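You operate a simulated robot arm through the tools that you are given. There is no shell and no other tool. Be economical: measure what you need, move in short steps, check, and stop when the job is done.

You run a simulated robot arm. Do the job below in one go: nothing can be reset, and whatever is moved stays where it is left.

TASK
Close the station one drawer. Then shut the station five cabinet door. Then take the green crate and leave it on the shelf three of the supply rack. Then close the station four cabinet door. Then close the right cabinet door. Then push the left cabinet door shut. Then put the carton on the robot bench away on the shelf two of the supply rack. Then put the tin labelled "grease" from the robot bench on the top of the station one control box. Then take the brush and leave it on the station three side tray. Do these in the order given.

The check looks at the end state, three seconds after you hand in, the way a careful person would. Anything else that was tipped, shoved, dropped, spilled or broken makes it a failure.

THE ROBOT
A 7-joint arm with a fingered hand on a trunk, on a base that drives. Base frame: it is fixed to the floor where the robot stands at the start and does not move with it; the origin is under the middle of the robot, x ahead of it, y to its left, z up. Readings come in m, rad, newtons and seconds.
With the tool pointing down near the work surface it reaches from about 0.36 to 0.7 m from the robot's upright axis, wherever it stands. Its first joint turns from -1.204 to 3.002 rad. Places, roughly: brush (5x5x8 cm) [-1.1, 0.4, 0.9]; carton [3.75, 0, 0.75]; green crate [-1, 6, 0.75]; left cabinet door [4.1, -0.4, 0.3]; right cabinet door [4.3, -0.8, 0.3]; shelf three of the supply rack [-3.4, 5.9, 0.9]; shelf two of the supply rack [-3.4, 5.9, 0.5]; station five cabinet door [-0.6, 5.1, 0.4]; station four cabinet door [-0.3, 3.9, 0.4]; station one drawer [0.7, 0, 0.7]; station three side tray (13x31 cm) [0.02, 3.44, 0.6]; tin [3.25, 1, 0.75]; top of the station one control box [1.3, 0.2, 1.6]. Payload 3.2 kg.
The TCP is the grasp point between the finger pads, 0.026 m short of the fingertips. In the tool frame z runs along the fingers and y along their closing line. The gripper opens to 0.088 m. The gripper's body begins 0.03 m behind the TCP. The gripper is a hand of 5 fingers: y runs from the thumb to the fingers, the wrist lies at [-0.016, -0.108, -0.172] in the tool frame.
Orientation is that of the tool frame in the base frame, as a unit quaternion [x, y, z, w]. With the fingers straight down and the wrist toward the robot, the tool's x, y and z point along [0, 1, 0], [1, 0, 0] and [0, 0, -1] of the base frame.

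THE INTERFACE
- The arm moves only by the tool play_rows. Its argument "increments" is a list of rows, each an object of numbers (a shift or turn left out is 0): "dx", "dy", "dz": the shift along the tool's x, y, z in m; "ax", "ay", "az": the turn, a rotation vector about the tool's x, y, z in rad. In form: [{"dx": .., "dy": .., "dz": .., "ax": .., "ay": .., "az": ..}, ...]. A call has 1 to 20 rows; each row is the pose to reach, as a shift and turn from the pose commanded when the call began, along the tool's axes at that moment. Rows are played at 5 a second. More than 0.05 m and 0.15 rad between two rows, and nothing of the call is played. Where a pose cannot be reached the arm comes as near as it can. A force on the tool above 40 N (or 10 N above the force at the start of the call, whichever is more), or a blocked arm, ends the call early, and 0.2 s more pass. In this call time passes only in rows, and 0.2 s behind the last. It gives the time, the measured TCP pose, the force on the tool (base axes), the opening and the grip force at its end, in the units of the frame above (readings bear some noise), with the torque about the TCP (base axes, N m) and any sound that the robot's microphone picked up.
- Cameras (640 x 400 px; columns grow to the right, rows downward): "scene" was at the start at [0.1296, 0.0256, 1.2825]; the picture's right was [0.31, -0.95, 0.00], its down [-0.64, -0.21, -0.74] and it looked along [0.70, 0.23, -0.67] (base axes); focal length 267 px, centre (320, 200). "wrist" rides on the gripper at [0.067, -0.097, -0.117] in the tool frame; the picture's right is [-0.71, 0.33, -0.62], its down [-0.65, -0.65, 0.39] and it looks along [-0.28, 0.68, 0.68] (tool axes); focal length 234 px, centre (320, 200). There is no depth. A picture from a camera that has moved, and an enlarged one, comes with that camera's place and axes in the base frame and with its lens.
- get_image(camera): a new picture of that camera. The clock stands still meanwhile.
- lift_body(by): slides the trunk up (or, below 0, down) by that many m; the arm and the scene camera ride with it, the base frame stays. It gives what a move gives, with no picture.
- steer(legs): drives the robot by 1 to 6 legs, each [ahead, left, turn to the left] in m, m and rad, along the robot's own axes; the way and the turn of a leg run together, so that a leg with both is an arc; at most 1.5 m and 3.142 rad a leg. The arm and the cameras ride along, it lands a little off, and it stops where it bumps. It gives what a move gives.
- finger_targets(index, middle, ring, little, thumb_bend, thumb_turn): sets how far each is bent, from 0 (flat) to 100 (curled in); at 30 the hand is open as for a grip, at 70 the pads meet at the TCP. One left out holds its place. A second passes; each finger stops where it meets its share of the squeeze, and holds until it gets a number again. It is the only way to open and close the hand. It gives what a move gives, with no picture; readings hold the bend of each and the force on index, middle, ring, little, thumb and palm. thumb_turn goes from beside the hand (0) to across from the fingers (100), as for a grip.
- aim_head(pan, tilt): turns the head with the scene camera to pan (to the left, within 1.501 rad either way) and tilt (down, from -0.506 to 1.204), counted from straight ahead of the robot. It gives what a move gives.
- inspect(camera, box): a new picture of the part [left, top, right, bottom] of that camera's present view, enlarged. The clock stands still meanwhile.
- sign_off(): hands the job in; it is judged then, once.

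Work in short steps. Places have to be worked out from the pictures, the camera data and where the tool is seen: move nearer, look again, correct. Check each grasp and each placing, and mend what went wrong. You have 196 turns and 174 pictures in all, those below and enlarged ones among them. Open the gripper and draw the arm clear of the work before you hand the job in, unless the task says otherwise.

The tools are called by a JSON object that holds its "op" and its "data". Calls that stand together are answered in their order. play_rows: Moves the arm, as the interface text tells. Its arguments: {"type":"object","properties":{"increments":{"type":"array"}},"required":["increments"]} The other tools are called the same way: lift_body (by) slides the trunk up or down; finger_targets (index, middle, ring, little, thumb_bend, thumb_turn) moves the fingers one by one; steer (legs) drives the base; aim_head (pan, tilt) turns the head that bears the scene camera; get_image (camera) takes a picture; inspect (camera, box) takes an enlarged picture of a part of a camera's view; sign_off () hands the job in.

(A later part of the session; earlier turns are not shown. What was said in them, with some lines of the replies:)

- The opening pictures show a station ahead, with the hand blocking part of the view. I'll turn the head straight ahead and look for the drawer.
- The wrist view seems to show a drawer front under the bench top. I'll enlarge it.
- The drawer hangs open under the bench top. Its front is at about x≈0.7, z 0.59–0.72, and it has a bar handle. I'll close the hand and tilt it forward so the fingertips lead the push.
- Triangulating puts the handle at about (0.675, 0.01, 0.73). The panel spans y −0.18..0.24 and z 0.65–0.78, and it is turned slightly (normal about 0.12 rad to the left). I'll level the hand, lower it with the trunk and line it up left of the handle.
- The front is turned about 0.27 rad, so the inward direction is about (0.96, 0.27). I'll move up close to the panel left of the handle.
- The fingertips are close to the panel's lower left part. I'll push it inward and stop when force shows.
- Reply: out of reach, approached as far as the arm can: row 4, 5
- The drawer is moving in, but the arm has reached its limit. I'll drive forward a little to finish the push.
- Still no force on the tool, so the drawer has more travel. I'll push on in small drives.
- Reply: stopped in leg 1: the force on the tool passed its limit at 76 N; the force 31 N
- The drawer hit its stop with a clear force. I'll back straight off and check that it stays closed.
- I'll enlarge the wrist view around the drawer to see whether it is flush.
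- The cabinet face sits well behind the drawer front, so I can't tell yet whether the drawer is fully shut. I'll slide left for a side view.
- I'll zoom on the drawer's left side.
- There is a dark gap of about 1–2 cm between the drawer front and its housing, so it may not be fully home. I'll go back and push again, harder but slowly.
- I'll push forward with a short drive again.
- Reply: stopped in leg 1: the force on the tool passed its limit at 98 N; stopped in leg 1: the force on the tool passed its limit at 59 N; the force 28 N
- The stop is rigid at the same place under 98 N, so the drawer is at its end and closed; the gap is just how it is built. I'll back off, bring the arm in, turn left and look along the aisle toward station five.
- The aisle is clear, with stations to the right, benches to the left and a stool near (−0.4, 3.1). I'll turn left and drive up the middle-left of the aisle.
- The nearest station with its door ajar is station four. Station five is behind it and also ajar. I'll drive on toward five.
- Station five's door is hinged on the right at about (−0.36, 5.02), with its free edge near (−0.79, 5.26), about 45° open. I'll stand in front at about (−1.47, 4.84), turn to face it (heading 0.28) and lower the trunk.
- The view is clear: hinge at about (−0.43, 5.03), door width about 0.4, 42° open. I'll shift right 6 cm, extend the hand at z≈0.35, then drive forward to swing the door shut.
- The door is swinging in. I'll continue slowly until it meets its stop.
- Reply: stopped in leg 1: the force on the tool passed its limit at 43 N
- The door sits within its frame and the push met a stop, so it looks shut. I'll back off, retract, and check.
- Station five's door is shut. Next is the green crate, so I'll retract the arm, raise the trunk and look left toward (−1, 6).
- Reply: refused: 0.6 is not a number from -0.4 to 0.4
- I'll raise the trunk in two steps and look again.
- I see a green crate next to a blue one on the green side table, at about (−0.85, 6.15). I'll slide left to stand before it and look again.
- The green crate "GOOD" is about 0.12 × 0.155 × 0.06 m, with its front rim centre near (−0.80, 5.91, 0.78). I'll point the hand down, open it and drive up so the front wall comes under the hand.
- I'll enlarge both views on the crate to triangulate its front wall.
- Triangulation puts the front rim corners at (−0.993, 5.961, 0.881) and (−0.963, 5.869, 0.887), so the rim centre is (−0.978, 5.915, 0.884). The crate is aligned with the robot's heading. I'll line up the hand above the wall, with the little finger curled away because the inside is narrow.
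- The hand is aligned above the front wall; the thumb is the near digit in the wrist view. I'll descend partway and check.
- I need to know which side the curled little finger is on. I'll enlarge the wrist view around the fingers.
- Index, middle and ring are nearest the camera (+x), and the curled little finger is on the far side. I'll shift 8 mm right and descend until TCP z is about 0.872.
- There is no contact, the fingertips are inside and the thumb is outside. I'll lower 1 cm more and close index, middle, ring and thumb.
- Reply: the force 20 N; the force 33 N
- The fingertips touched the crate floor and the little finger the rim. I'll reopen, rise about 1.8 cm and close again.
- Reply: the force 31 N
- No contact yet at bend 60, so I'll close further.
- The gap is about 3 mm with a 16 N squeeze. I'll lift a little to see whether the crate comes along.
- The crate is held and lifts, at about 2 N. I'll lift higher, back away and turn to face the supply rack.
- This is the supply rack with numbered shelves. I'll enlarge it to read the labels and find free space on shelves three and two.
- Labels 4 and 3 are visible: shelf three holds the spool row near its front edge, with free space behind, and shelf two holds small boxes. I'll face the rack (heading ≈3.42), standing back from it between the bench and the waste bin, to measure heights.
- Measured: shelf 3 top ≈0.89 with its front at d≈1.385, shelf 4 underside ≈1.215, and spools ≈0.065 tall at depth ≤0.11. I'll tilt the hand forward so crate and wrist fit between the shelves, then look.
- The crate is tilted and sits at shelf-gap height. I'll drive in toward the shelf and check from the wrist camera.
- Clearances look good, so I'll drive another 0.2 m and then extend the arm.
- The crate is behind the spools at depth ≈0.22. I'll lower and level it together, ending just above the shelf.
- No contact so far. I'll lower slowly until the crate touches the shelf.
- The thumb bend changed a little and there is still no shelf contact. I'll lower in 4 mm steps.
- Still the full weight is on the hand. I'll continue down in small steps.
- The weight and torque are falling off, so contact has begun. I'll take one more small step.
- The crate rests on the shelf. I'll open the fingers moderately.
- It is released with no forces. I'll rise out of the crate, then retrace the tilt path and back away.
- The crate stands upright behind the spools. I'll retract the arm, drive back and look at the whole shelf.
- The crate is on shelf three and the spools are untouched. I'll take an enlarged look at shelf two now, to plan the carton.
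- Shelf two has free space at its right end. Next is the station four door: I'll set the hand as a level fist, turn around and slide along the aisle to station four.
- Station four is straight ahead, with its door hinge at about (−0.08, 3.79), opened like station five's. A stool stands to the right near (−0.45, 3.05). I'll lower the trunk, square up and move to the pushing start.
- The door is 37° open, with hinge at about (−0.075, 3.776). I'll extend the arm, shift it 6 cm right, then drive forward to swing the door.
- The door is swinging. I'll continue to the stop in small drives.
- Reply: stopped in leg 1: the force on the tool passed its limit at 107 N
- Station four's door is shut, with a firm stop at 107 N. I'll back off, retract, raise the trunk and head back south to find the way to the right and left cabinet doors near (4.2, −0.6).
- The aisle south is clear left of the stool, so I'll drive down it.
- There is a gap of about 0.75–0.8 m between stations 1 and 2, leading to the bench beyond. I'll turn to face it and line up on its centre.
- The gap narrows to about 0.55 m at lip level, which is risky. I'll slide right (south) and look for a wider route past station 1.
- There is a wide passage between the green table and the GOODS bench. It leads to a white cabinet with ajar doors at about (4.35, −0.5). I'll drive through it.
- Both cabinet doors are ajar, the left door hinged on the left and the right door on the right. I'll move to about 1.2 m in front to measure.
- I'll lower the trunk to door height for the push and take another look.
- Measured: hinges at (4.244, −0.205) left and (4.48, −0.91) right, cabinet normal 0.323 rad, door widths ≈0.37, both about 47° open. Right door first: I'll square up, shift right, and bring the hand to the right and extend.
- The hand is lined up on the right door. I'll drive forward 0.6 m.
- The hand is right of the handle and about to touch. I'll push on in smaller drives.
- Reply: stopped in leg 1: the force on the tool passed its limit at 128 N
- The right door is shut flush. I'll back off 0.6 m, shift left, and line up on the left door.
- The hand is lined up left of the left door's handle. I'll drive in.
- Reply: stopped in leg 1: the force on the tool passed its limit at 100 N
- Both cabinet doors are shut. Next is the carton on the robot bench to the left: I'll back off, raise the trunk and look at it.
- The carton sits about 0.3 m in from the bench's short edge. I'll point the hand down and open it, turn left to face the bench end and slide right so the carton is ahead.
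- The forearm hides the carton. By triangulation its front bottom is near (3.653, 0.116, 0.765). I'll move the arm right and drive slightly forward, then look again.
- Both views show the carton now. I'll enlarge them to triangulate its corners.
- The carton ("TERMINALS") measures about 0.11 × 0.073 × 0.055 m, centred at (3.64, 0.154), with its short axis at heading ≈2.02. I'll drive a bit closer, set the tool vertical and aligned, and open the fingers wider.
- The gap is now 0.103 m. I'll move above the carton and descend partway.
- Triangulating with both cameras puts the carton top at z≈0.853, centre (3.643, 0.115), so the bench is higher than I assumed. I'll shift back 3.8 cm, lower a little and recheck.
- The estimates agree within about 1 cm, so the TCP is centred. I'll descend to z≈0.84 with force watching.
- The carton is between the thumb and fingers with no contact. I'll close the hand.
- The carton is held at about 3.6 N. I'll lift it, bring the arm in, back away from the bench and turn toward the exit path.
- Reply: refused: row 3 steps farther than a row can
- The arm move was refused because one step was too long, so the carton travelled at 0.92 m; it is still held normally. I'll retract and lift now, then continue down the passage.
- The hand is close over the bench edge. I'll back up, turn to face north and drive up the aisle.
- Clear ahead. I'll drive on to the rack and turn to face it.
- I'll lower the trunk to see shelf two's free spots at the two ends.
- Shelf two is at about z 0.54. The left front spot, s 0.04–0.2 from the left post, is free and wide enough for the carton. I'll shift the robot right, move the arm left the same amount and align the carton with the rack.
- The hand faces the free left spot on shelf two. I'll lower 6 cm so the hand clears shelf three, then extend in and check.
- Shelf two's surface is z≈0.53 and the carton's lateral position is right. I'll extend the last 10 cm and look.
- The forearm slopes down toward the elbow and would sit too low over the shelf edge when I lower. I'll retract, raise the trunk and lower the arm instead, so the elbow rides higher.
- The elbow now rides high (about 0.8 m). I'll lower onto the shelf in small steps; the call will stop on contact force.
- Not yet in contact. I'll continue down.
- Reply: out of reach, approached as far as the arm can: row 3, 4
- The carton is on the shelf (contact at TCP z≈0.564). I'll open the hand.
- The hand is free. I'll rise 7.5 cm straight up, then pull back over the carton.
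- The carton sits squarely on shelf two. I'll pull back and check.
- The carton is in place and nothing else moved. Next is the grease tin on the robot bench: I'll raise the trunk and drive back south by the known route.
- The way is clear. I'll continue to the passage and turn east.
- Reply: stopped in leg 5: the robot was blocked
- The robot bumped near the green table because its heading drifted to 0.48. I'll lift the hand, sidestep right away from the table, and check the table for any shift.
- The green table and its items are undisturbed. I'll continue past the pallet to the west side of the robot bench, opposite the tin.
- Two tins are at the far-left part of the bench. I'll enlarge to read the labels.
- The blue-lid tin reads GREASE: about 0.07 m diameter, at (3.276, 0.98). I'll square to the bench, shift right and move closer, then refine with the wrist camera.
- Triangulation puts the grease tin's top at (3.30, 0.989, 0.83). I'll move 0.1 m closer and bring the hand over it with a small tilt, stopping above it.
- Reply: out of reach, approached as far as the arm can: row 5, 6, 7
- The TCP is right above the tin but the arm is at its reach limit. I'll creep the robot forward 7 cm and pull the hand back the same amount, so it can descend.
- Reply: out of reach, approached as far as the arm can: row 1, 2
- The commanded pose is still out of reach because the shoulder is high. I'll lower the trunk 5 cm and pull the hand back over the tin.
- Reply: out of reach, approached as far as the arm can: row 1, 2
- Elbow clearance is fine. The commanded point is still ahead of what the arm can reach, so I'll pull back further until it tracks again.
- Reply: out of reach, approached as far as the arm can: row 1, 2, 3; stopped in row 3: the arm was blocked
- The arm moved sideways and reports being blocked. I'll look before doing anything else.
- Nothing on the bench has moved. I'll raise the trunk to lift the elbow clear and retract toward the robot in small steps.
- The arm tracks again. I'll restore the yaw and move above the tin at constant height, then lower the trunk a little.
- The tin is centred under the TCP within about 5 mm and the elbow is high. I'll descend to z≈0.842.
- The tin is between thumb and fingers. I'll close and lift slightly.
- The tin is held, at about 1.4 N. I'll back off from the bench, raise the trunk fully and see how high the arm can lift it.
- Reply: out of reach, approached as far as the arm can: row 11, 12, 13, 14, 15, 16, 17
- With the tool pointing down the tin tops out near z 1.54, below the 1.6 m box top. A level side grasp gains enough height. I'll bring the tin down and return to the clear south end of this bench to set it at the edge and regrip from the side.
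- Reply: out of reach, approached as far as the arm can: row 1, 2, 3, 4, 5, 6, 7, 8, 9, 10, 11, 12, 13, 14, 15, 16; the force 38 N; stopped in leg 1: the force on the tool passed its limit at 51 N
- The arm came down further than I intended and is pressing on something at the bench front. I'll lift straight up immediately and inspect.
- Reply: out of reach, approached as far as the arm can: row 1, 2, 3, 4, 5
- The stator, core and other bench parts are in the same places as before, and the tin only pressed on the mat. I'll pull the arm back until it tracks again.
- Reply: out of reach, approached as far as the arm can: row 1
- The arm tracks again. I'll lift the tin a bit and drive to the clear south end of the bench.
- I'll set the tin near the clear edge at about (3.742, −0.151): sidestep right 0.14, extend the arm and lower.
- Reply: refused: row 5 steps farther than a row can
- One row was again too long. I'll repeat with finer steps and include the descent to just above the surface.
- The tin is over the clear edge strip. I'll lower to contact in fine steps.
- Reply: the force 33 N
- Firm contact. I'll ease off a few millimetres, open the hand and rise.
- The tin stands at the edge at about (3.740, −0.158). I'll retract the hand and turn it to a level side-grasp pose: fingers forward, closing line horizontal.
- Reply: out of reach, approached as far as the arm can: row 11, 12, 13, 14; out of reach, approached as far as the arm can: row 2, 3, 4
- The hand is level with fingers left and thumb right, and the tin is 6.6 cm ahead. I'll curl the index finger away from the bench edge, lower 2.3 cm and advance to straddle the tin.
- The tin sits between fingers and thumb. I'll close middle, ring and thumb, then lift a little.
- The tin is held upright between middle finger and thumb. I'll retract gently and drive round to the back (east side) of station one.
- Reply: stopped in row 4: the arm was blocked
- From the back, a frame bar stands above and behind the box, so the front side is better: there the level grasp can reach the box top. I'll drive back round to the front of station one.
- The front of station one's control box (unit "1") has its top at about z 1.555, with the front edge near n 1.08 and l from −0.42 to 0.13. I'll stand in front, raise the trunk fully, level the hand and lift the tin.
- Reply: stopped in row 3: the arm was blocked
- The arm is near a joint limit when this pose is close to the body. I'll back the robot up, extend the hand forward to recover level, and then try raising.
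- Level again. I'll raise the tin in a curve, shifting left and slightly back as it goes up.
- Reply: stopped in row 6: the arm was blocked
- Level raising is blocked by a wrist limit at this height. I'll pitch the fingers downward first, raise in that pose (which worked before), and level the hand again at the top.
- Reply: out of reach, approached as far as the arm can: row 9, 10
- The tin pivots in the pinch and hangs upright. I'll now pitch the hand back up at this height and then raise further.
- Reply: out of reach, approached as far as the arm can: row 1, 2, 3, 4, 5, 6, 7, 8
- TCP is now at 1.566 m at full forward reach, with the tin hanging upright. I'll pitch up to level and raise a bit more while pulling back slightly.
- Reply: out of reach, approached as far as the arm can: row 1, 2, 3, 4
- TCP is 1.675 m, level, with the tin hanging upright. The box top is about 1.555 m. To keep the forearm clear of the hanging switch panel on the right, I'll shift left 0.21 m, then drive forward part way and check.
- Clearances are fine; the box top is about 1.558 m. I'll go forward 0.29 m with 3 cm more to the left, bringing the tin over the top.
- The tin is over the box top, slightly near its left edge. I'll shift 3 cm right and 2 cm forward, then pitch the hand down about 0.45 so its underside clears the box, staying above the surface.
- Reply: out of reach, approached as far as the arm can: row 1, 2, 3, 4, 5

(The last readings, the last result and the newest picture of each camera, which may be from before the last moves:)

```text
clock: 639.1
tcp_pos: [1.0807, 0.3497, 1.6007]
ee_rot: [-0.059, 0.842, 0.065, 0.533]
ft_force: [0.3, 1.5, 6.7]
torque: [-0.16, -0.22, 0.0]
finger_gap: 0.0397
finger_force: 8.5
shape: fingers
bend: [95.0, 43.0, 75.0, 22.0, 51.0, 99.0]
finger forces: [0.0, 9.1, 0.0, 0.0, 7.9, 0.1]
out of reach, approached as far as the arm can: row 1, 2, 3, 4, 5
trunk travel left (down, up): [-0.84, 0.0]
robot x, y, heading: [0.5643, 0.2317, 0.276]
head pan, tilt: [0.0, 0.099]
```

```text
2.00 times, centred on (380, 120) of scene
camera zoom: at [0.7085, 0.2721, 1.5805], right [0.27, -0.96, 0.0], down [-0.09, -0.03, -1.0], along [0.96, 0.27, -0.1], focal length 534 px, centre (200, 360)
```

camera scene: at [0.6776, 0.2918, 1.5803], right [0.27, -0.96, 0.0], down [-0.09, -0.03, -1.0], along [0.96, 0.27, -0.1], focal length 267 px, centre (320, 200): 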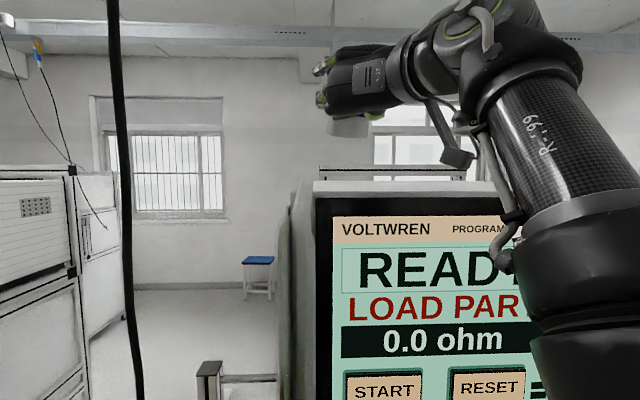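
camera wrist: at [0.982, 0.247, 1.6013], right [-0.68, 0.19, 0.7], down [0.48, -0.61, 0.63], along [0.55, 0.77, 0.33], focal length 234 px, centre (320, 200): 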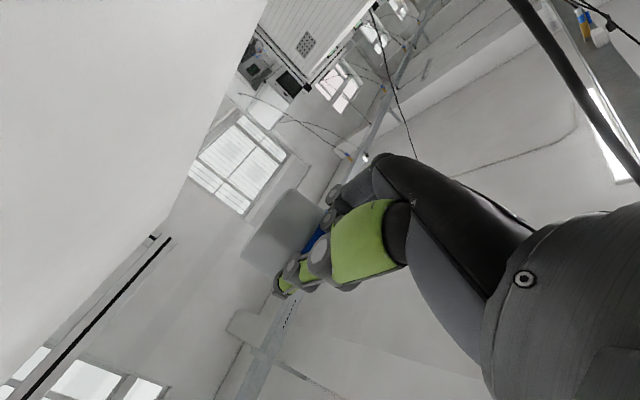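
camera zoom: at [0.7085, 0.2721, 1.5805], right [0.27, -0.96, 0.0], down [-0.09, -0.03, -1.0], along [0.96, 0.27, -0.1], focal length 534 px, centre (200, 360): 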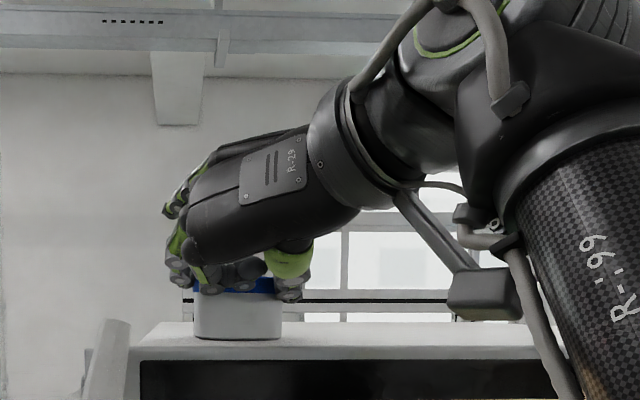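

The tin stands on the box top with contact force, upright and well inside the edges. I'll open the hand.

{"op": "finger_targets", "data": {"middle": 22, "ring": 22, "little": 22, "thumb_bend": 15}}

{"op": "inspect", "data": {"camera": "scene", "box": [260, 20, 500, 220]}}

```text
clock: 640.1
tcp_pos: [1.0838, 0.3474, 1.5987]
ee_rot: [-0.058, 0.843, 0.064, 0.531]
ft_force: [-0.3, -0.2, -0.2]
torque: [0.01, -0.06, -0.01]
finger_gap: 0.0499
finger_force: 0.0
shape: fingers
bend: [95.0, 22.0, 22.0, 22.0, 16.0, 97.0]
finger forces: [0.0, 0.0, 0.0, 0.1, 0.0, 0.0]
trunk travel left (down, up): [-0.84, 0.0]
robot x, y, heading: [0.5721, 0.2358, 0.271]
head pan, tilt: [0.0, 0.099]
```

```text
2.00 times, centred on (380, 120) of scene
camera zoom: at [0.7104, 0.2711, 1.5802], right [0.27, -0.96, 0.0], down [-0.1, -0.03, -1.0], along [0.96, 0.27, -0.1], focal length 534 px, centre (200, 360)
```

zoom: 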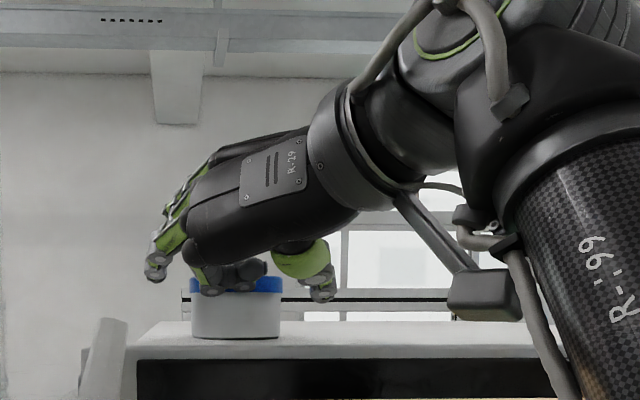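

Released with no forces. I'll drive straight back and check the tin.

{"op": "steer", "data": {"legs": [[-0.3, 0, 0]]}}

{"op": "inspect", "data": {"camera": "scene", "box": [240, 80, 480, 230]}}

```text
clock: 642.1
tcp_pos: [0.7962, 0.2648, 1.5977]
ee_rot: [-0.058, 0.843, 0.064, 0.531]
ft_force: [0.0, -0.5, 0.3]
torque: [-0.02, 0.02, 0.0]
finger_gap: 0.0501
finger_force: 0.0
shape: fingers
bend: [95.0, 22.0, 22.0, 22.0, 16.0, 97.0]
finger forces: [0.0, 0.0, 0.0, 0.0, 0.0, 0.0]
trunk travel left (down, up): [-0.84, 0.0]
robot x, y, heading: [0.2869, 0.1501, 0.273]
head pan, tilt: [0.0, 0.099]
```

```text
2.67 times, centred on (360, 155) of scene
camera zoom: at [0.4236, 0.19, 1.58], right [0.27, -0.96, 0.0], down [-0.1, -0.03, -0.99], along [0.96, 0.27, -0.1], focal length 712 px, centre (213, 320)
```

zoom: 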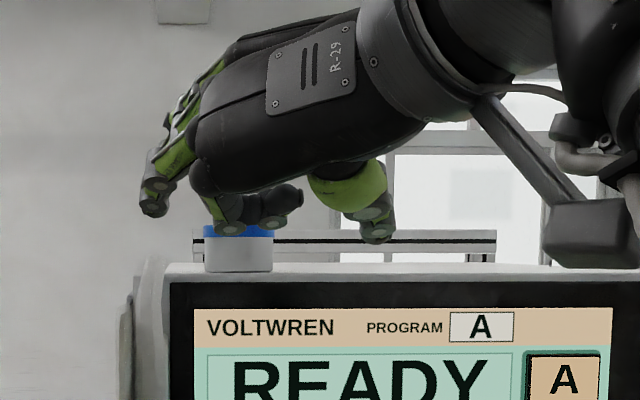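

The tin stands on the control box. Next is the brush: I'll back off and return the arm to a tool-down pose.

{"op": "steer", "data": {"legs": [[-0.35, 0, 0]]}}

{"op": "play_rows", "data": {"increments": [{"ay": 0.14}, {"ay": 0.28}, {"ay": 0.42}, {"ay": 0.56}, {"ay": 0.7}, {"ay": 0.84}, {"ay": 0.98}, {"ay": 1.1}]}}

{"op": "play_rows", "data": {"increments": [{"dz": 0.04}, {"dz": 0.08}, {"dz": 0.12}, {"dz": 0.16}, {"dz": 0.2}, {"dz": 0.24}, {"dz": 0.28}, {"dz": 0.32}, {"dz": 0.32, "az": 0.14}, {"dz": 0.32, "az": 0.28}, {"dz": 0.32, "az": 0.42}, {"dz": 0.32, "az": 0.56}, {"dz": 0.32, "az": 0.7}, {"dz": 0.32, "az": 0.84}, {"dz": 0.32, "az": 0.98}, {"dz": 0.32, "az": 1.12}, {"dz": 0.32, "az": 1.26}, {"dz": 0.32, "az": 1.4}, {"dz": 0.32, "az": 1.54}]}}

{"op": "finger_targets", "data": {"index": 28, "middle": 28, "ring": 28, "little": 28, "thumb_bend": 28}}

```text
clock: 644.4
tcp_pos: [0.4661, 0.1754, 1.5986]
ee_rot: [-0.058, 0.843, 0.064, 0.531]
ft_force: [-0.1, 0.5, -0.5]
torque: [0.05, -0.03, 0.03]
finger_gap: 0.0497
finger_force: 0.0
shape: fingers
bend: [95.0, 22.0, 22.0, 22.0, 16.0, 97.0]
finger forces: [0.0, 0.0, 0.1, 0.0, 0.0, 0.1]
trunk travel left (down, up): [-0.84, 0.0]
robot x, y, heading: [-0.0446, 0.0624, 0.278]
head pan, tilt: [0.0, 0.099]
```

```text
clock: 646.1
tcp_pos: [0.3752, 0.154, 1.4813]
ee_rot: [-0.081, 0.994, 0.027, 0.062]
ft_force: [0.0, 0.8, -0.4]
torque: [-0.01, 0.04, 0.03]
finger_gap: 0.0501
finger_force: 0.1
shape: fingers
bend: [95.0, 22.0, 22.0, 22.0, 15.0, 97.0]
finger forces: [0.0, 0.0, 0.0, 0.1, 0.0, 0.0]
out of reach, approached as far as the arm can: row 1, 2, 3, 4, 5, 6, 7, 8
trunk travel left (down, up): [-0.84, 0.0]
robot x, y, heading: [-0.0459, 0.0573, 0.273]
head pan, tilt: [0.0, 0.099]
```

```text
clock: 650.1
tcp_pos: [0.4781, 0.1684, 1.1317]
ee_rot: [0.628, 0.774, 0.078, 0.016]
ft_force: [0.0, -0.5, 0.1]
torque: [0.0, -0.03, -0.04]
finger_gap: 0.0502
finger_force: 0.0
shape: fingers
bend: [95.0, 22.0, 22.0, 22.0, 15.0, 97.0]
finger forces: [0.0, 0.0, 0.1, 0.1, 0.0, 0.0]
out of reach, approached as far as the arm can: row 11, 12, 13, 14, 15, 16, 17, 18, 19
trunk travel left (down, up): [-0.84, 0.0]
robot x, y, heading: [-0.0469, 0.0606, 0.277]
head pan, tilt: [0.0, 0.099]
```

```text
clock: 651.1
tcp_pos: [0.4783, 0.1661, 1.1279]
ee_rot: [0.63, 0.773, 0.074, 0.015]
ft_force: [-0.2, -0.2, -0.3]
torque: [0.01, 0.06, 0.04]
finger_gap: 0.0923
finger_force: 0.1
shape: fingers
bend: [28.0, 28.0, 28.0, 28.0, 28.0, 97.0]
finger forces: [0.0, 0.0, 0.1, 0.1, 0.0, 0.0]
trunk travel left (down, up): [-0.84, 0.0]
robot x, y, heading: [-0.0448, 0.0569, 0.277]
head pan, tilt: [0.0, 0.099]
```

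The arm is back to tool-down. I'll retract slightly, turn to face the west bench and look for the brush.

{"op": "play_rows", "data": {"increments": [{"dy": -0.04}, {"dy": -0.08}, {"dy": -0.1}]}}

{"op": "steer", "data": {"legs": [[0, 0, 1.57], [0, 0, 1.57]]}}

{"op": "aim_head", "data": {"pan": -0.2, "tilt": 0.6}}

{"op": "get_image", "data": {"camera": "scene"}}

```text
clock: 652.0
tcp_pos: [0.4289, 0.1651, 1.0657]
ee_rot: [0.636, 0.768, 0.069, 0.02]
ft_force: [-0.3, -1.0, 0.4]
torque: [0.04, -0.08, 0.05]
finger_gap: 0.0918
finger_force: 0.0
shape: fingers
bend: [28.0, 28.0, 28.0, 28.0, 28.0, 97.0]
finger forces: [0.1, 0.0, 0.1, 0.1, 0.1, 0.0]
out of reach, approached as far as the arm can: row 1, 2, 3
trunk travel left (down, up): [-0.84, 0.0]
robot x, y, heading: [-0.0468, 0.0565, 0.275]
head pan, tilt: [0.0, 0.099]
```

```text
clock: 660.0
tcp_pos: [-0.5187, -0.0499, 1.0646]
ee_rot: [0.771, -0.633, -0.02, 0.067]
ft_force: [-0.1, 1.2, -0.3]
torque: [0.02, 0.0, -0.02]
finger_gap: 0.0922
finger_force: 0.0
shape: fingers
bend: [28.0, 28.0, 28.0, 28.0, 28.0, 97.0]
finger forces: [0.1, 0.1, 0.0, 0.0, 0.0, 0.1]
trunk travel left (down, up): [-0.84, 0.0]
robot x, y, heading: [-0.046, 0.0619, -2.866]
head pan, tilt: [0.0, 0.099]
```

```text
clock: 660.9
tcp_pos: [-0.5188, -0.049, 1.0662]
ee_rot: [0.77, -0.634, -0.019, 0.068]
ft_force: [0.0, 0.2, 0.3]
torque: [-0.02, 0.0, 0.02]
finger_gap: 0.0922
finger_force: 0.1
shape: fingers
bend: [28.0, 28.0, 28.0, 28.0, 28.0, 97.0]
finger forces: [0.0, 0.1, 0.0, 0.0, 0.0, 0.0]
trunk travel left (down, up): [-0.84, 0.0]
robot x, y, heading: [-0.0457, 0.061, -2.86]
head pan, tilt: [-0.201, 0.6]
```

```text
15 pictures are left
camera scene: at [-0.1817, 0.0377, 1.5341], right [-0.08, 1.0, 0.0], down [0.56, 0.05, -0.83], along [-0.82, -0.07, -0.56], focal length 267 px, centre (320, 200)
```

scene: 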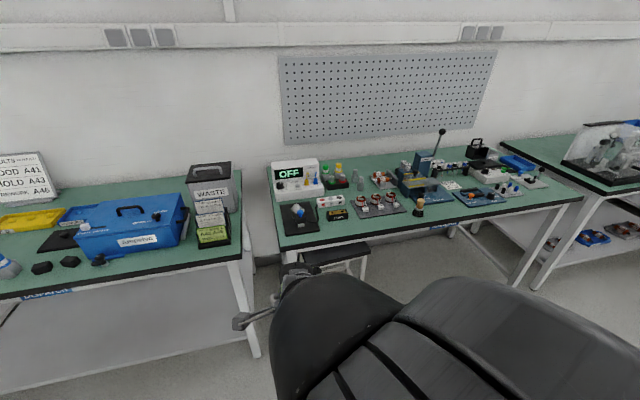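

A small standing item near (420, 207) may be the brush. I'll enlarge.

{"op": "inspect", "data": {"camera": "scene", "box": [340, 160, 500, 260]}}

```text
4.00 times, centred on (420, 210) of scene
camera zoom: at [-0.1817, 0.0377, 1.5341], right [-0.08, 1.0, 0.0], down [0.56, 0.05, -0.83], along [-0.82, -0.07, -0.56], focal length 1069 px, centre (-80, 160)
```

zoom: 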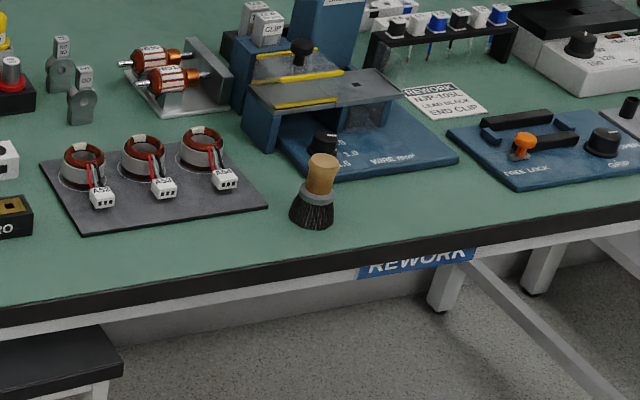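

It is the brush, standing bristles-down near the bench edge at about (−1.10, 0.37), base z≈0.86, top ≈0.94. I'll move to it with a narrower hand opening and check with the wrist camera.

{"op": "steer", "data": {"legs": [[0.33, -0.56, 0]]}}

{"op": "finger_targets", "data": {"index": 38, "middle": 38, "ring": 38, "little": 38, "thumb_bend": 36}}

{"op": "get_image", "data": {"camera": "wrist"}}

{"op": "inspect", "data": {"camera": "scene", "box": [160, 150, 480, 350]}}

```text
clock: 664.5
tcp_pos: [-0.9878, 0.3923, 1.0669]
ee_rot: [0.77, -0.635, -0.019, 0.069]
ft_force: [0.7, -0.4, 0.0]
torque: [-0.02, 0.02, 0.0]
finger_gap: 0.0918
finger_force: 0.0
shape: fingers
bend: [28.0, 28.0, 28.0, 28.0, 28.0, 97.0]
finger forces: [0.0, 0.1, 0.1, 0.0, 0.0, 0.0]
trunk travel left (down, up): [-0.84, 0.0]
robot x, y, heading: [-0.5159, 0.5003, -2.864]
head pan, tilt: [-0.201, 0.6]
```

```text
clock: 665.5
tcp_pos: [-0.9873, 0.3919, 1.0651]
ee_rot: [0.77, -0.634, -0.018, 0.069]
ft_force: [-0.6, -0.6, 0.2]
torque: [0.0, 0.0, -0.02]
finger_gap: 0.0737
finger_force: 0.0
shape: fingers
bend: [38.0, 38.0, 38.0, 38.0, 36.0, 97.0]
finger forces: [0.0, 0.1, 0.1, 0.1, 0.0, 0.1]
trunk travel left (down, up): [-0.84, 0.0]
robot x, y, heading: [-0.5176, 0.5023, -2.864]
head pan, tilt: [-0.201, 0.6]
```

```text
13 pictures are left
camera wrist: at [-0.8653, 0.355, 1.1741], right [-0.39, 0.68, 0.62], down [0.47, 0.72, -0.51], along [-0.79, 0.09, -0.6], focal length 234 px, centre (320, 200)
```

wrist: 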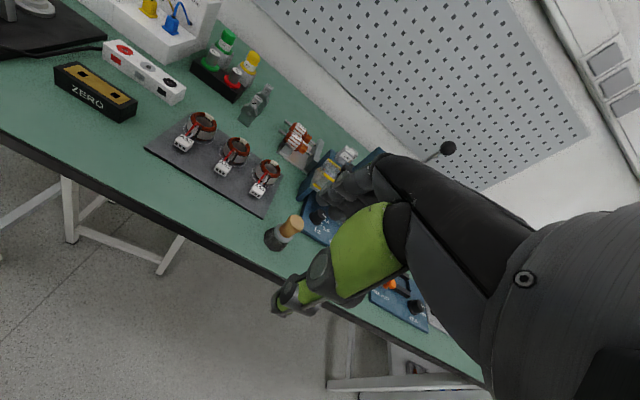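

```text
2.00 times, centred on (320, 250) of scene
camera zoom: at [-0.6493, 0.4785, 1.534], right [-0.08, 1.0, 0.0], down [0.56, 0.04, -0.83], along [-0.82, -0.06, -0.56], focal length 534 px, centre (320, 100)
```

zoom: 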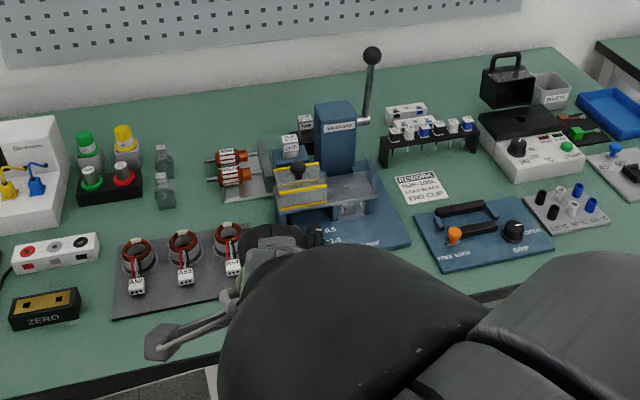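

Triangulated: the brush is at (−1.155, 0.390), base z≈0.81, top ≈0.885. I'll drive 0.12 m closer, align above it and descend most of the way.

{"op": "steer", "data": {"legs": [[0.12, 0, 0]]}}

{"op": "play_rows", "data": {"increments": [{"dx": -0.02, "dy": 0.022}, {"dx": -0.04, "dy": 0.045}, {"dx": -0.04, "dy": 0.04, "dz": 0.04}, {"dx": -0.04, "dy": 0.035, "dz": 0.08}, {"dx": -0.04, "dy": 0.032, "dz": 0.11}]}}

{"op": "get_image", "data": {"camera": "wrist"}}

```text
clock: 666.7
tcp_pos: [-1.0997, 0.3589, 1.0653]
ee_rot: [0.77, -0.634, -0.017, 0.069]
ft_force: [-0.3, 0.7, 0.3]
torque: [0.02, -0.02, 0.01]
finger_gap: 0.0734
finger_force: 0.2
shape: fingers
bend: [38.0, 38.0, 38.0, 38.0, 36.0, 97.0]
finger forces: [0.1, 0.1, 0.0, 0.0, 0.0, 0.0]
trunk travel left (down, up): [-0.84, 0.0]
robot x, y, heading: [-0.6304, 0.4644, -2.86]
head pan, tilt: [-0.201, 0.6]
```

```text
clock: 667.9
tcp_pos: [-1.1542, 0.3854, 0.9612]
ee_rot: [0.77, -0.634, -0.019, 0.07]
ft_force: [0.1, -0.3, -0.5]
torque: [-0.01, 0.0, 0.02]
finger_gap: 0.0735
finger_force: 0.0
shape: fingers
bend: [38.0, 38.0, 38.0, 38.0, 36.0, 97.0]
finger forces: [0.0, 0.1, 0.0, 0.0, 0.1, 0.0]
trunk travel left (down, up): [-0.84, 0.0]
robot x, y, heading: [-0.6272, 0.4651, -2.863]
head pan, tilt: [-0.201, 0.6]
```

```text
11 pictures are left
camera wrist: at [-1.0325, 0.3477, 1.0691], right [-0.39, 0.68, 0.62], down [0.47, 0.72, -0.51], along [-0.8, 0.09, -0.6], focal length 234 px, centre (320, 200)
```

wrist: 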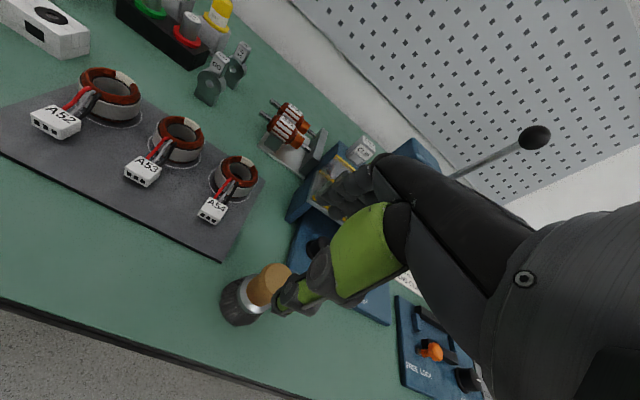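

The brush is directly below the TCP. I'll descend 10 cm and close the hand.

{"op": "play_rows", "data": {"increments": [{"dy": -0.005, "dz": 0.04}, {"dy": -0.009, "dz": 0.07}, {"dy": -0.012, "dz": 0.097}]}}

{"op": "finger_targets", "data": {"index": 72, "middle": 72, "ring": 72, "little": 72, "thumb_bend": 68}}

{"op": "play_rows", "data": {"increments": [{"dz": -0.03}, {"dz": -0.07}, {"dz": -0.11}, {"dz": -0.15}]}}

{"op": "get_image", "data": {"camera": "wrist"}}

```text
clock: 668.7
tcp_pos: [-1.152, 0.3774, 0.8616]
ee_rot: [0.77, -0.634, -0.017, 0.07]
ft_force: [0.0, -0.3, 0.2]
torque: [0.02, -0.01, 0.01]
finger_gap: 0.0735
finger_force: 0.0
shape: fingers
bend: [38.0, 38.0, 38.0, 38.0, 36.0, 97.0]
finger forces: [0.1, 0.0, 0.1, 0.0, 0.1, 0.1]
trunk travel left (down, up): [-0.84, 0.0]
robot x, y, heading: [-0.6258, 0.464, -2.861]
head pan, tilt: [-0.201, 0.6]
```

```text
clock: 669.7
tcp_pos: [-1.151, 0.3765, 0.8613]
ee_rot: [0.769, -0.635, -0.018, 0.069]
ft_force: [0.1, -1.0, -0.7]
torque: [0.0, 0.0, -0.03]
finger_gap: 0.0141
finger_force: 10.9
shape: fingers
bend: [72.0, 64.0, 71.0, 72.0, 61.0, 93.0]
finger forces: [0.1, 5.4, 5.1, 0.0, 11.3, 0.1]
trunk travel left (down, up): [-0.84, 0.0]
robot x, y, heading: [-0.6288, 0.4674, -2.859]
head pan, tilt: [-0.201, 0.6]
```

```text
clock: 670.7
tcp_pos: [-1.1327, 0.3922, 1.0111]
ee_rot: [0.77, -0.634, -0.018, 0.069]
ft_force: [0.6, 0.4, 0.4]
torque: [-0.02, 0.0, -0.01]
finger_gap: 0.0142
finger_force: 10.1
shape: fingers
bend: [72.0, 64.0, 71.0, 72.0, 61.0, 93.0]
finger forces: [0.1, 5.3, 5.0, 0.0, 10.8, 0.0]
trunk travel left (down, up): [-0.84, 0.0]
robot x, y, heading: [-0.626, 0.4653, -2.863]
head pan, tilt: [-0.201, 0.6]
```

```text
10 pictures are left
camera wrist: at [-1.0107, 0.3558, 1.1195], right [-0.39, 0.68, 0.62], down [0.47, 0.72, -0.51], along [-0.79, 0.09, -0.6], focal length 234 px, centre (320, 200)
```

wrist: 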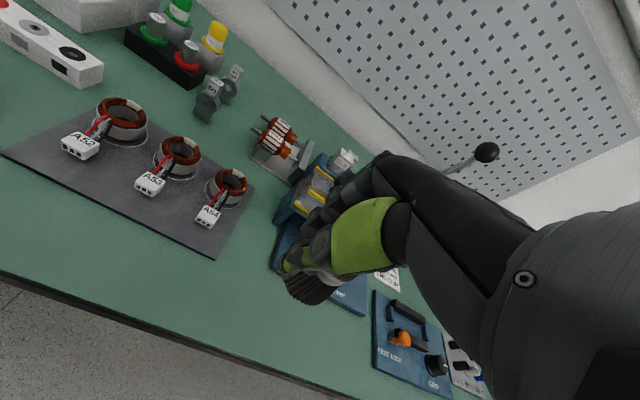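

The brush is held. I'll back off, turn north, drive up the aisle and face east before station three's side tray, left of the stool.

{"op": "steer", "data": {"legs": [[-0.3, 0, 0], [0, 0, -1.52], [1.45, 0.05, 0], [1.45, 0.05, 0], [0, 0, -1.63]]}}

{"op": "aim_head", "data": {"pan": -0.15, "tilt": 0.55}}

{"op": "get_image", "data": {"camera": "scene"}}

```text
clock: 694.2
tcp_pos: [-0.8115, 3.3534, 1.0102]
ee_rot: [0.645, 0.761, 0.069, 0.019]
ft_force: [0.8, 0.8, -0.2]
torque: [-0.01, -0.01, 0.0]
finger_gap: 0.0136
finger_force: 9.5
shape: fingers
bend: [72.0, 64.0, 71.0, 72.0, 61.0, 93.0]
finger forces: [0.2, 4.9, 4.6, 0.0, 10.0, 0.1]
trunk travel left (down, up): [-0.84, 0.0]
robot x, y, heading: [-1.3196, 3.2939, 0.249]
head pan, tilt: [-0.201, 0.6]
```

```text
clock: 694.9
tcp_pos: [-0.8122, 3.3536, 1.0106]
ee_rot: [0.645, 0.761, 0.07, 0.018]
ft_force: [0.9, -0.8, 0.1]
torque: [0.0, 0.03, 0.03]
finger_gap: 0.0136
finger_force: 10.3
shape: fingers
bend: [72.0, 64.0, 71.0, 72.0, 61.0, 93.0]
finger forces: [0.2, 4.9, 4.6, 0.1, 10.1, 0.0]
trunk travel left (down, up): [-0.84, 0.0]
robot x, y, heading: [-1.3204, 3.2912, 0.247]
head pan, tilt: [-0.15, 0.55]
```

```text
9 pictures are left
camera scene: at [-1.1823, 3.3137, 1.5385], right [0.1, -1.0, 0.0], down [-0.52, -0.05, -0.85], along [0.85, 0.08, -0.52], focal length 267 px, centre (320, 200)
```

scene: 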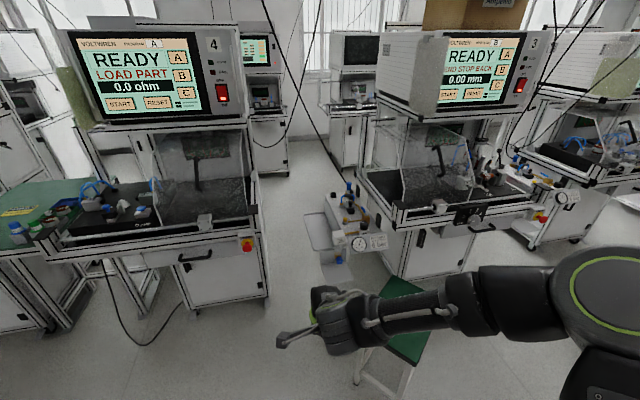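

I see the grey side tray left of station three's gauge. I'll enlarge it.

{"op": "inspect", "data": {"camera": "scene", "box": [270, 170, 430, 290]}}

```text
3.33 times, centred on (350, 230) of scene
camera zoom: at [-1.1823, 3.3137, 1.5385], right [0.1, -1.0, 0.0], down [-0.52, -0.05, -0.85], along [0.85, 0.08, -0.52], focal length 891 px, centre (220, 100)
```

zoom: 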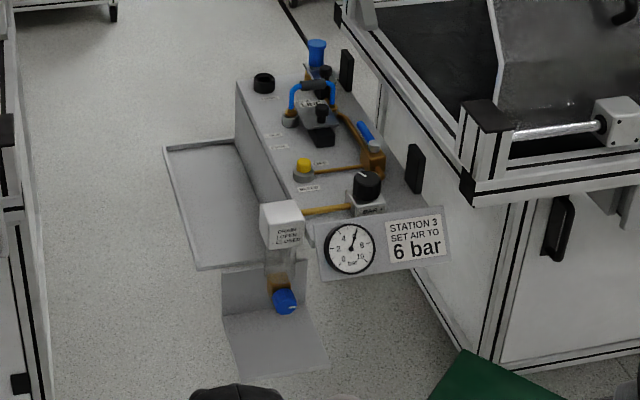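

The tray spans n 0.76–1.1, l 3.25–3.37 at z≈0.6, with the vertical plate on its right. I'll aim for (0.013, 3.473): move up, shift the arm right, and lower above the tray.

{"op": "steer", "data": {"legs": [[0, 0.055, 0.023], [0.733, 0, 0]]}}

{"op": "play_rows", "data": {"increments": [{"dx": -0.04, "dy": 0.01}, {"dx": -0.08, "dy": 0.03}, {"dx": -0.12, "dy": 0.05}, {"dx": -0.15, "dy": 0.07}, {"dx": -0.18, "dy": 0.09}]}}

{"op": "get_image", "data": {"camera": "wrist"}}

```text
clock: 699.4
tcp_pos: [-0.129, 3.6131, 1.0094]
ee_rot: [0.637, 0.768, 0.069, 0.018]
ft_force: [0.0, -0.2, -0.9]
torque: [0.01, 0.0, 0.0]
finger_gap: 0.0138
finger_force: 9.1
shape: fingers
bend: [72.0, 64.0, 71.0, 72.0, 61.0, 93.0]
finger forces: [0.2, 4.9, 4.6, 0.0, 10.0, 0.0]
trunk travel left (down, up): [-0.84, 0.0]
robot x, y, heading: [-0.6343, 3.5437, 0.276]
head pan, tilt: [-0.15, 0.55]
```

```text
clock: 700.6
tcp_pos: [-0.0073, 3.4508, 1.0093]
ee_rot: [0.637, 0.768, 0.069, 0.017]
ft_force: [1.2, -0.5, -1.4]
torque: [-0.01, 0.0, -0.01]
finger_gap: 0.0135
finger_force: 9.7
shape: fingers
bend: [72.0, 64.0, 71.0, 72.0, 61.0, 93.0]
finger forces: [0.0, 4.8, 4.6, 0.0, 9.9, 0.0]
trunk travel left (down, up): [-0.84, 0.0]
robot x, y, heading: [-0.6362, 3.5423, 0.274]
head pan, tilt: [-0.15, 0.55]
```

```text
7 pictures are left
camera wrist: at [-0.1278, 3.4895, 1.1186], right [0.39, -0.69, 0.62], down [-0.47, -0.72, -0.51], along [0.79, -0.1, -0.6], focal length 234 px, centre (320, 200)
```

wrist: 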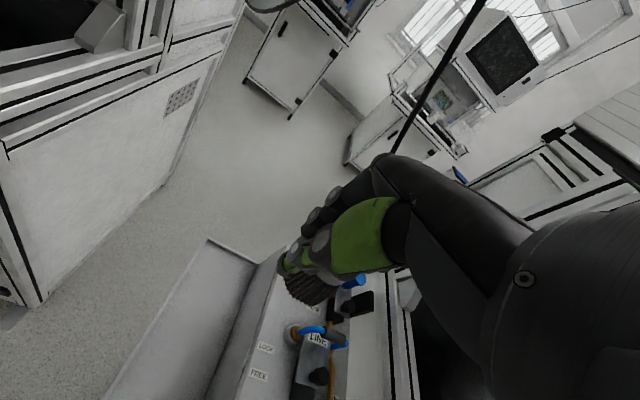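

The tray matches the estimate and TCP is over it (l 3.325). I'll shift 1.2 cm left and lower the trunk 0.3 m.

{"op": "play_rows", "data": {"increments": [{"dx": 0.012}]}}

{"op": "lift_body", "data": {"by": -0.3}}

{"op": "get_image", "data": {"camera": "wrist"}}

```text
clock: 701.0
tcp_pos: [-0.0105, 3.4645, 1.0123]
ee_rot: [0.637, 0.768, 0.069, 0.019]
ft_force: [0.0, 0.7, -0.5]
torque: [0.02, 0.03, -0.01]
finger_gap: 0.0136
finger_force: 10.0
shape: fingers
bend: [72.0, 64.0, 71.0, 72.0, 61.0, 93.0]
finger forces: [0.0, 4.8, 4.6, 0.0, 9.9, 0.1]
trunk travel left (down, up): [-0.84, 0.0]
robot x, y, heading: [-0.6353, 3.5397, 0.272]
head pan, tilt: [-0.15, 0.55]
```

```text
clock: 704.0
tcp_pos: [-0.0112, 3.4645, 0.7114]
ee_rot: [0.638, 0.767, 0.07, 0.018]
ft_force: [0.2, 0.2, -0.9]
torque: [0.02, 0.01, 0.02]
finger_gap: 0.0139
finger_force: 9.7
shape: fingers
bend: [72.0, 64.0, 71.0, 72.0, 61.0, 93.0]
finger forces: [0.1, 4.7, 4.5, 0.0, 9.8, 0.0]
trunk travel left (down, up): [-0.54, 0.3]
robot x, y, heading: [-0.6303, 3.5406, 0.272]
head pan, tilt: [-0.15, 0.55]
```

```text
6 pictures are left
camera wrist: at [-0.1316, 3.5026, 0.8201], right [0.38, -0.69, 0.62], down [-0.47, -0.72, -0.51], along [0.79, -0.1, -0.6], focal length 234 px, centre (320, 200)
```

wrist: 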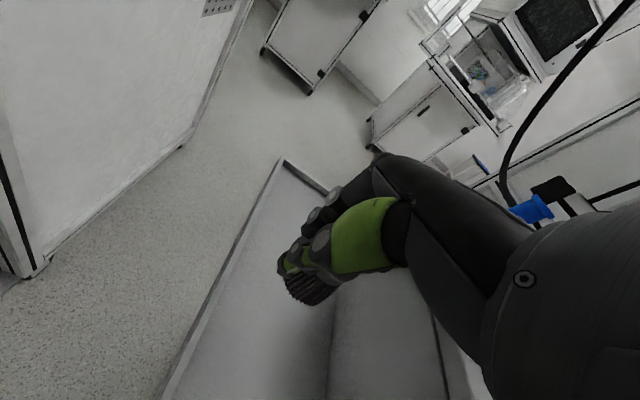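

The brush will land on the tray with clearance to the rim and plate. I'll lower in fine steps until contact.

{"op": "play_rows", "data": {"increments": [{"dz": 0.025, "dy": -0.003}, {"dz": 0.04, "dy": -0.005}, {"dz": 0.048, "dy": -0.006}, {"dz": 0.053, "dy": -0.007}, {"dz": 0.058, "dy": -0.007}]}}

```text
clock: 705.2
tcp_pos: [-0.0097, 3.4676, 0.6548]
ee_rot: [0.637, 0.768, 0.069, 0.018]
ft_force: [-0.3, 0.7, -0.9]
torque: [0.04, -0.03, 0.02]
finger_gap: 0.0136
finger_force: 9.5
shape: fingers
bend: [72.0, 64.0, 71.0, 72.0, 61.0, 93.0]
finger forces: [0.1, 4.7, 4.6, 0.0, 9.9, 0.0]
trunk travel left (down, up): [-0.54, 0.3]
robot x, y, heading: [-0.6375, 3.5394, 0.27]
head pan, tilt: [-0.15, 0.55]
```

No contact yet. I'll continue in 3–4 mm steps.

{"op": "play_rows", "data": {"increments": [{"dz": 0.004}, {"dz": 0.008}, {"dz": 0.011}, {"dz": 0.014}, {"dz": 0.017}, {"dz": 0.02}]}}

{"op": "get_image", "data": {"camera": "wrist"}}

```text
clock: 706.6
tcp_pos: [-0.0084, 3.4684, 0.6392]
ee_rot: [0.637, 0.767, 0.073, 0.021]
ft_force: [2.6, -3.0, 22.3]
torque: [-0.24, -0.04, 0.06]
finger_gap: 0.0126
finger_force: 14.1
shape: fingers
bend: [72.0, 64.0, 72.0, 72.0, 62.0, 93.0]
finger forces: [0.1, 6.9, 9.4, 0.1, 11.7, 0.0]
trunk travel left (down, up): [-0.54, 0.3]
robot x, y, heading: [-0.6372, 3.5412, 0.271]
head pan, tilt: [-0.15, 0.55]
```

```text
5 pictures are left
camera wrist: at [-0.1304, 3.5078, 0.7463], right [0.38, -0.69, 0.62], down [-0.47, -0.72, -0.51], along [0.8, -0.09, -0.59], focal length 234 px, centre (320, 200)
```

wrist: 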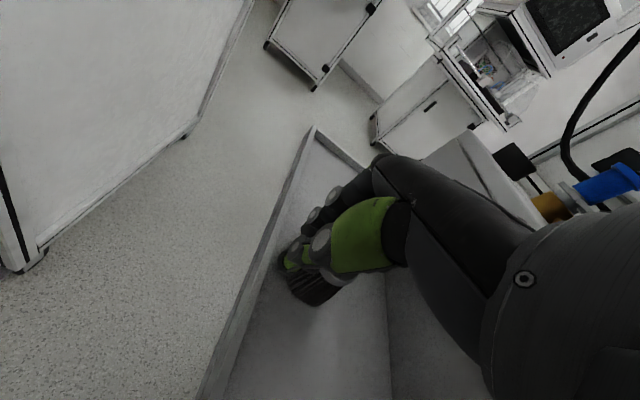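

Contact made, with the brush inside the tray. I'll ease off slightly, open the hand gently and rise.

{"op": "play_rows", "data": {"increments": [{"dz": -0.006}]}}

{"op": "finger_targets", "data": {"index": 45, "middle": 45, "ring": 45, "little": 45, "thumb_bend": 40}}

{"op": "play_rows", "data": {"increments": [{"dz": -0.03}, {"dz": -0.06}, {"dz": -0.1}, {"dz": -0.14}]}}

{"op": "get_image", "data": {"camera": "wrist"}}

```text
clock: 707.0
tcp_pos: [-0.0106, 3.4688, 0.6389]
ee_rot: [0.637, 0.768, 0.069, 0.018]
ft_force: [4.2, 1.4, 9.6]
torque: [-0.1, -0.23, 0.06]
finger_gap: 0.0114
finger_force: 12.1
shape: fingers
bend: [72.0, 63.0, 72.0, 72.0, 63.0, 93.0]
finger forces: [0.0, 7.0, 7.7, 0.0, 9.7, 0.0]
trunk travel left (down, up): [-0.54, 0.3]
robot x, y, heading: [-0.6395, 3.5421, 0.273]
head pan, tilt: [-0.15, 0.55]
```

```text
clock: 708.0
tcp_pos: [-0.0099, 3.4682, 0.6397]
ee_rot: [0.637, 0.767, 0.069, 0.018]
ft_force: [0.5, 0.1, 0.5]
torque: [0.0, -0.01, 0.0]
finger_gap: 0.0615
finger_force: 0.1
shape: fingers
bend: [45.0, 45.0, 45.0, 45.0, 40.0, 97.0]
finger forces: [0.0, 0.0, 0.0, 0.0, 0.0, 0.1]
trunk travel left (down, up): [-0.54, 0.3]
robot x, y, heading: [-0.6377, 3.5427, 0.272]
head pan, tilt: [-0.15, 0.55]
```

```text
clock: 709.0
tcp_pos: [-0.0267, 3.4566, 0.778]
ee_rot: [0.637, 0.768, 0.068, 0.018]
ft_force: [-0.4, 0.3, 0.9]
torque: [-0.02, -0.01, -0.04]
finger_gap: 0.0614
finger_force: 0.2
shape: fingers
bend: [45.0, 45.0, 45.0, 45.0, 40.0, 97.0]
finger forces: [0.0, 0.0, 0.0, 0.0, 0.0, 0.0]
trunk travel left (down, up): [-0.54, 0.3]
robot x, y, heading: [-0.6394, 3.5427, 0.272]
head pan, tilt: [-0.15, 0.55]
```

```text
4 pictures are left
camera wrist: at [-0.1492, 3.4955, 0.8873], right [0.39, -0.68, 0.62], down [-0.47, -0.72, -0.51], along [0.79, -0.1, -0.6], focal length 234 px, centre (320, 200)
```

wrist: 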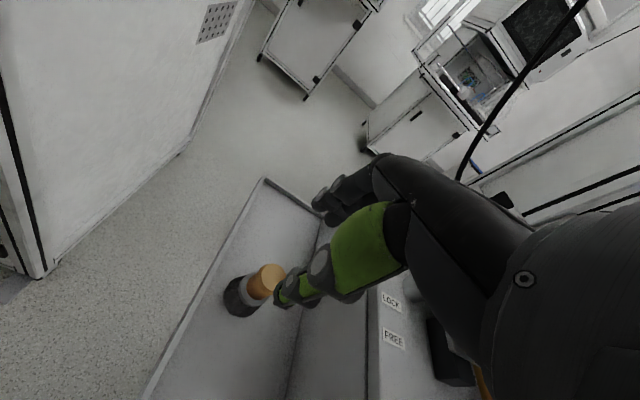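

The brush stands upright on the tray. I'll lift clear, back away, open the hand fully and take a final look.

{"op": "lift_body", "data": {"by": 0.28}}

{"op": "steer", "data": {"legs": [[-0.55, 0, 0]]}}

{"op": "finger_targets", "data": {"index": 30, "middle": 30, "ring": 30, "little": 30, "thumb_bend": 30}}

{"op": "aim_head", "data": {"pan": -0.1, "tilt": 0.5}}

{"op": "get_image", "data": {"camera": "scene"}}

```text
clock: 711.8
tcp_pos: [-0.0281, 3.4572, 1.0584]
ee_rot: [0.637, 0.767, 0.069, 0.018]
ft_force: [-0.1, -0.6, 0.6]
torque: [-0.01, -0.05, 0.03]
finger_gap: 0.0617
finger_force: 0.0
shape: fingers
bend: [45.0, 45.0, 45.0, 45.0, 40.0, 97.0]
finger forces: [0.0, 0.1, 0.0, 0.0, 0.0, 0.0]
trunk travel left (down, up): [-0.82, 0.02]
robot x, y, heading: [-0.6361, 3.5428, 0.269]
head pan, tilt: [-0.15, 0.55]
```

```text
clock: 714.9
tcp_pos: [-0.5529, 3.3122, 1.0582]
ee_rot: [0.635, 0.769, 0.07, 0.018]
ft_force: [0.1, -0.3, 0.0]
torque: [0.0, 0.0, -0.02]
finger_gap: 0.0615
finger_force: 0.0
shape: fingers
bend: [45.0, 45.0, 45.0, 45.0, 40.0, 97.0]
finger forces: [0.0, 0.0, 0.1, 0.2, 0.0, 0.0]
trunk travel left (down, up): [-0.82, 0.02]
robot x, y, heading: [-1.1631, 3.3942, 0.274]
head pan, tilt: [-0.15, 0.55]
```

```text
clock: 715.9
tcp_pos: [-0.5535, 3.3115, 1.0589]
ee_rot: [0.636, 0.769, 0.069, 0.018]
ft_force: [0.5, -0.6, -0.3]
torque: [0.01, 0.0, 0.0]
finger_gap: 0.0877
finger_force: 0.1
shape: fingers
bend: [30.0, 30.0, 30.0, 30.0, 30.0, 97.0]
finger forces: [0.0, 0.1, 0.0, 0.1, 0.0, 0.0]
trunk travel left (down, up): [-0.82, 0.02]
robot x, y, heading: [-1.1648, 3.3926, 0.272]
head pan, tilt: [-0.15, 0.55]
```

```text
clock: 716.6
tcp_pos: [-0.5542, 3.3112, 1.0587]
ee_rot: [0.636, 0.769, 0.069, 0.017]
ft_force: [-0.3, 0.9, -0.4]
torque: [0.01, -0.03, 0.02]
finger_gap: 0.0873
finger_force: 0.0
shape: fingers
bend: [30.0, 30.0, 30.0, 30.0, 30.0, 97.0]
finger forces: [0.0, 0.0, 0.1, 0.0, 0.0, 0.0]
trunk travel left (down, up): [-0.82, 0.02]
robot x, y, heading: [-1.1632, 3.3939, 0.275]
head pan, tilt: [-0.099, 0.499]
```

```text
3 pictures are left
camera scene: at [-1.0255, 3.4222, 1.5231], right [0.17, -0.98, 0.0], down [-0.47, -0.08, -0.88], along [0.86, 0.15, -0.48], focal length 267 px, centre (320, 200)
```

scene: 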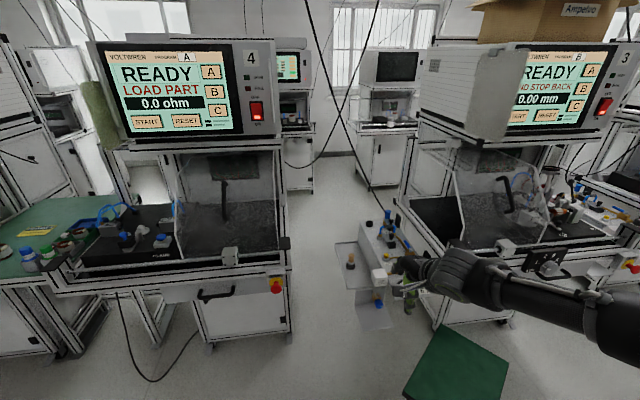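

The brush stands on station three's side tray, station four's door is shut, the hand is open and the arm is clear. All nine jobs are done, so I'm handing in.

{"op": "sign_off", "data": {}}

```text
The job is handed in.
```

All nine jobs were done in the order given and the job is handed in. I saw each result in a picture before moving on. The hand is open and the arm is clear of the work.

Two incidents along the way:
- The base bumped the green side table by station one once.
- The tin was pressed onto, and dragged a few centimetres along, the robot bench's front mat.

In the pictures taken afterwards nothing looked out of place.
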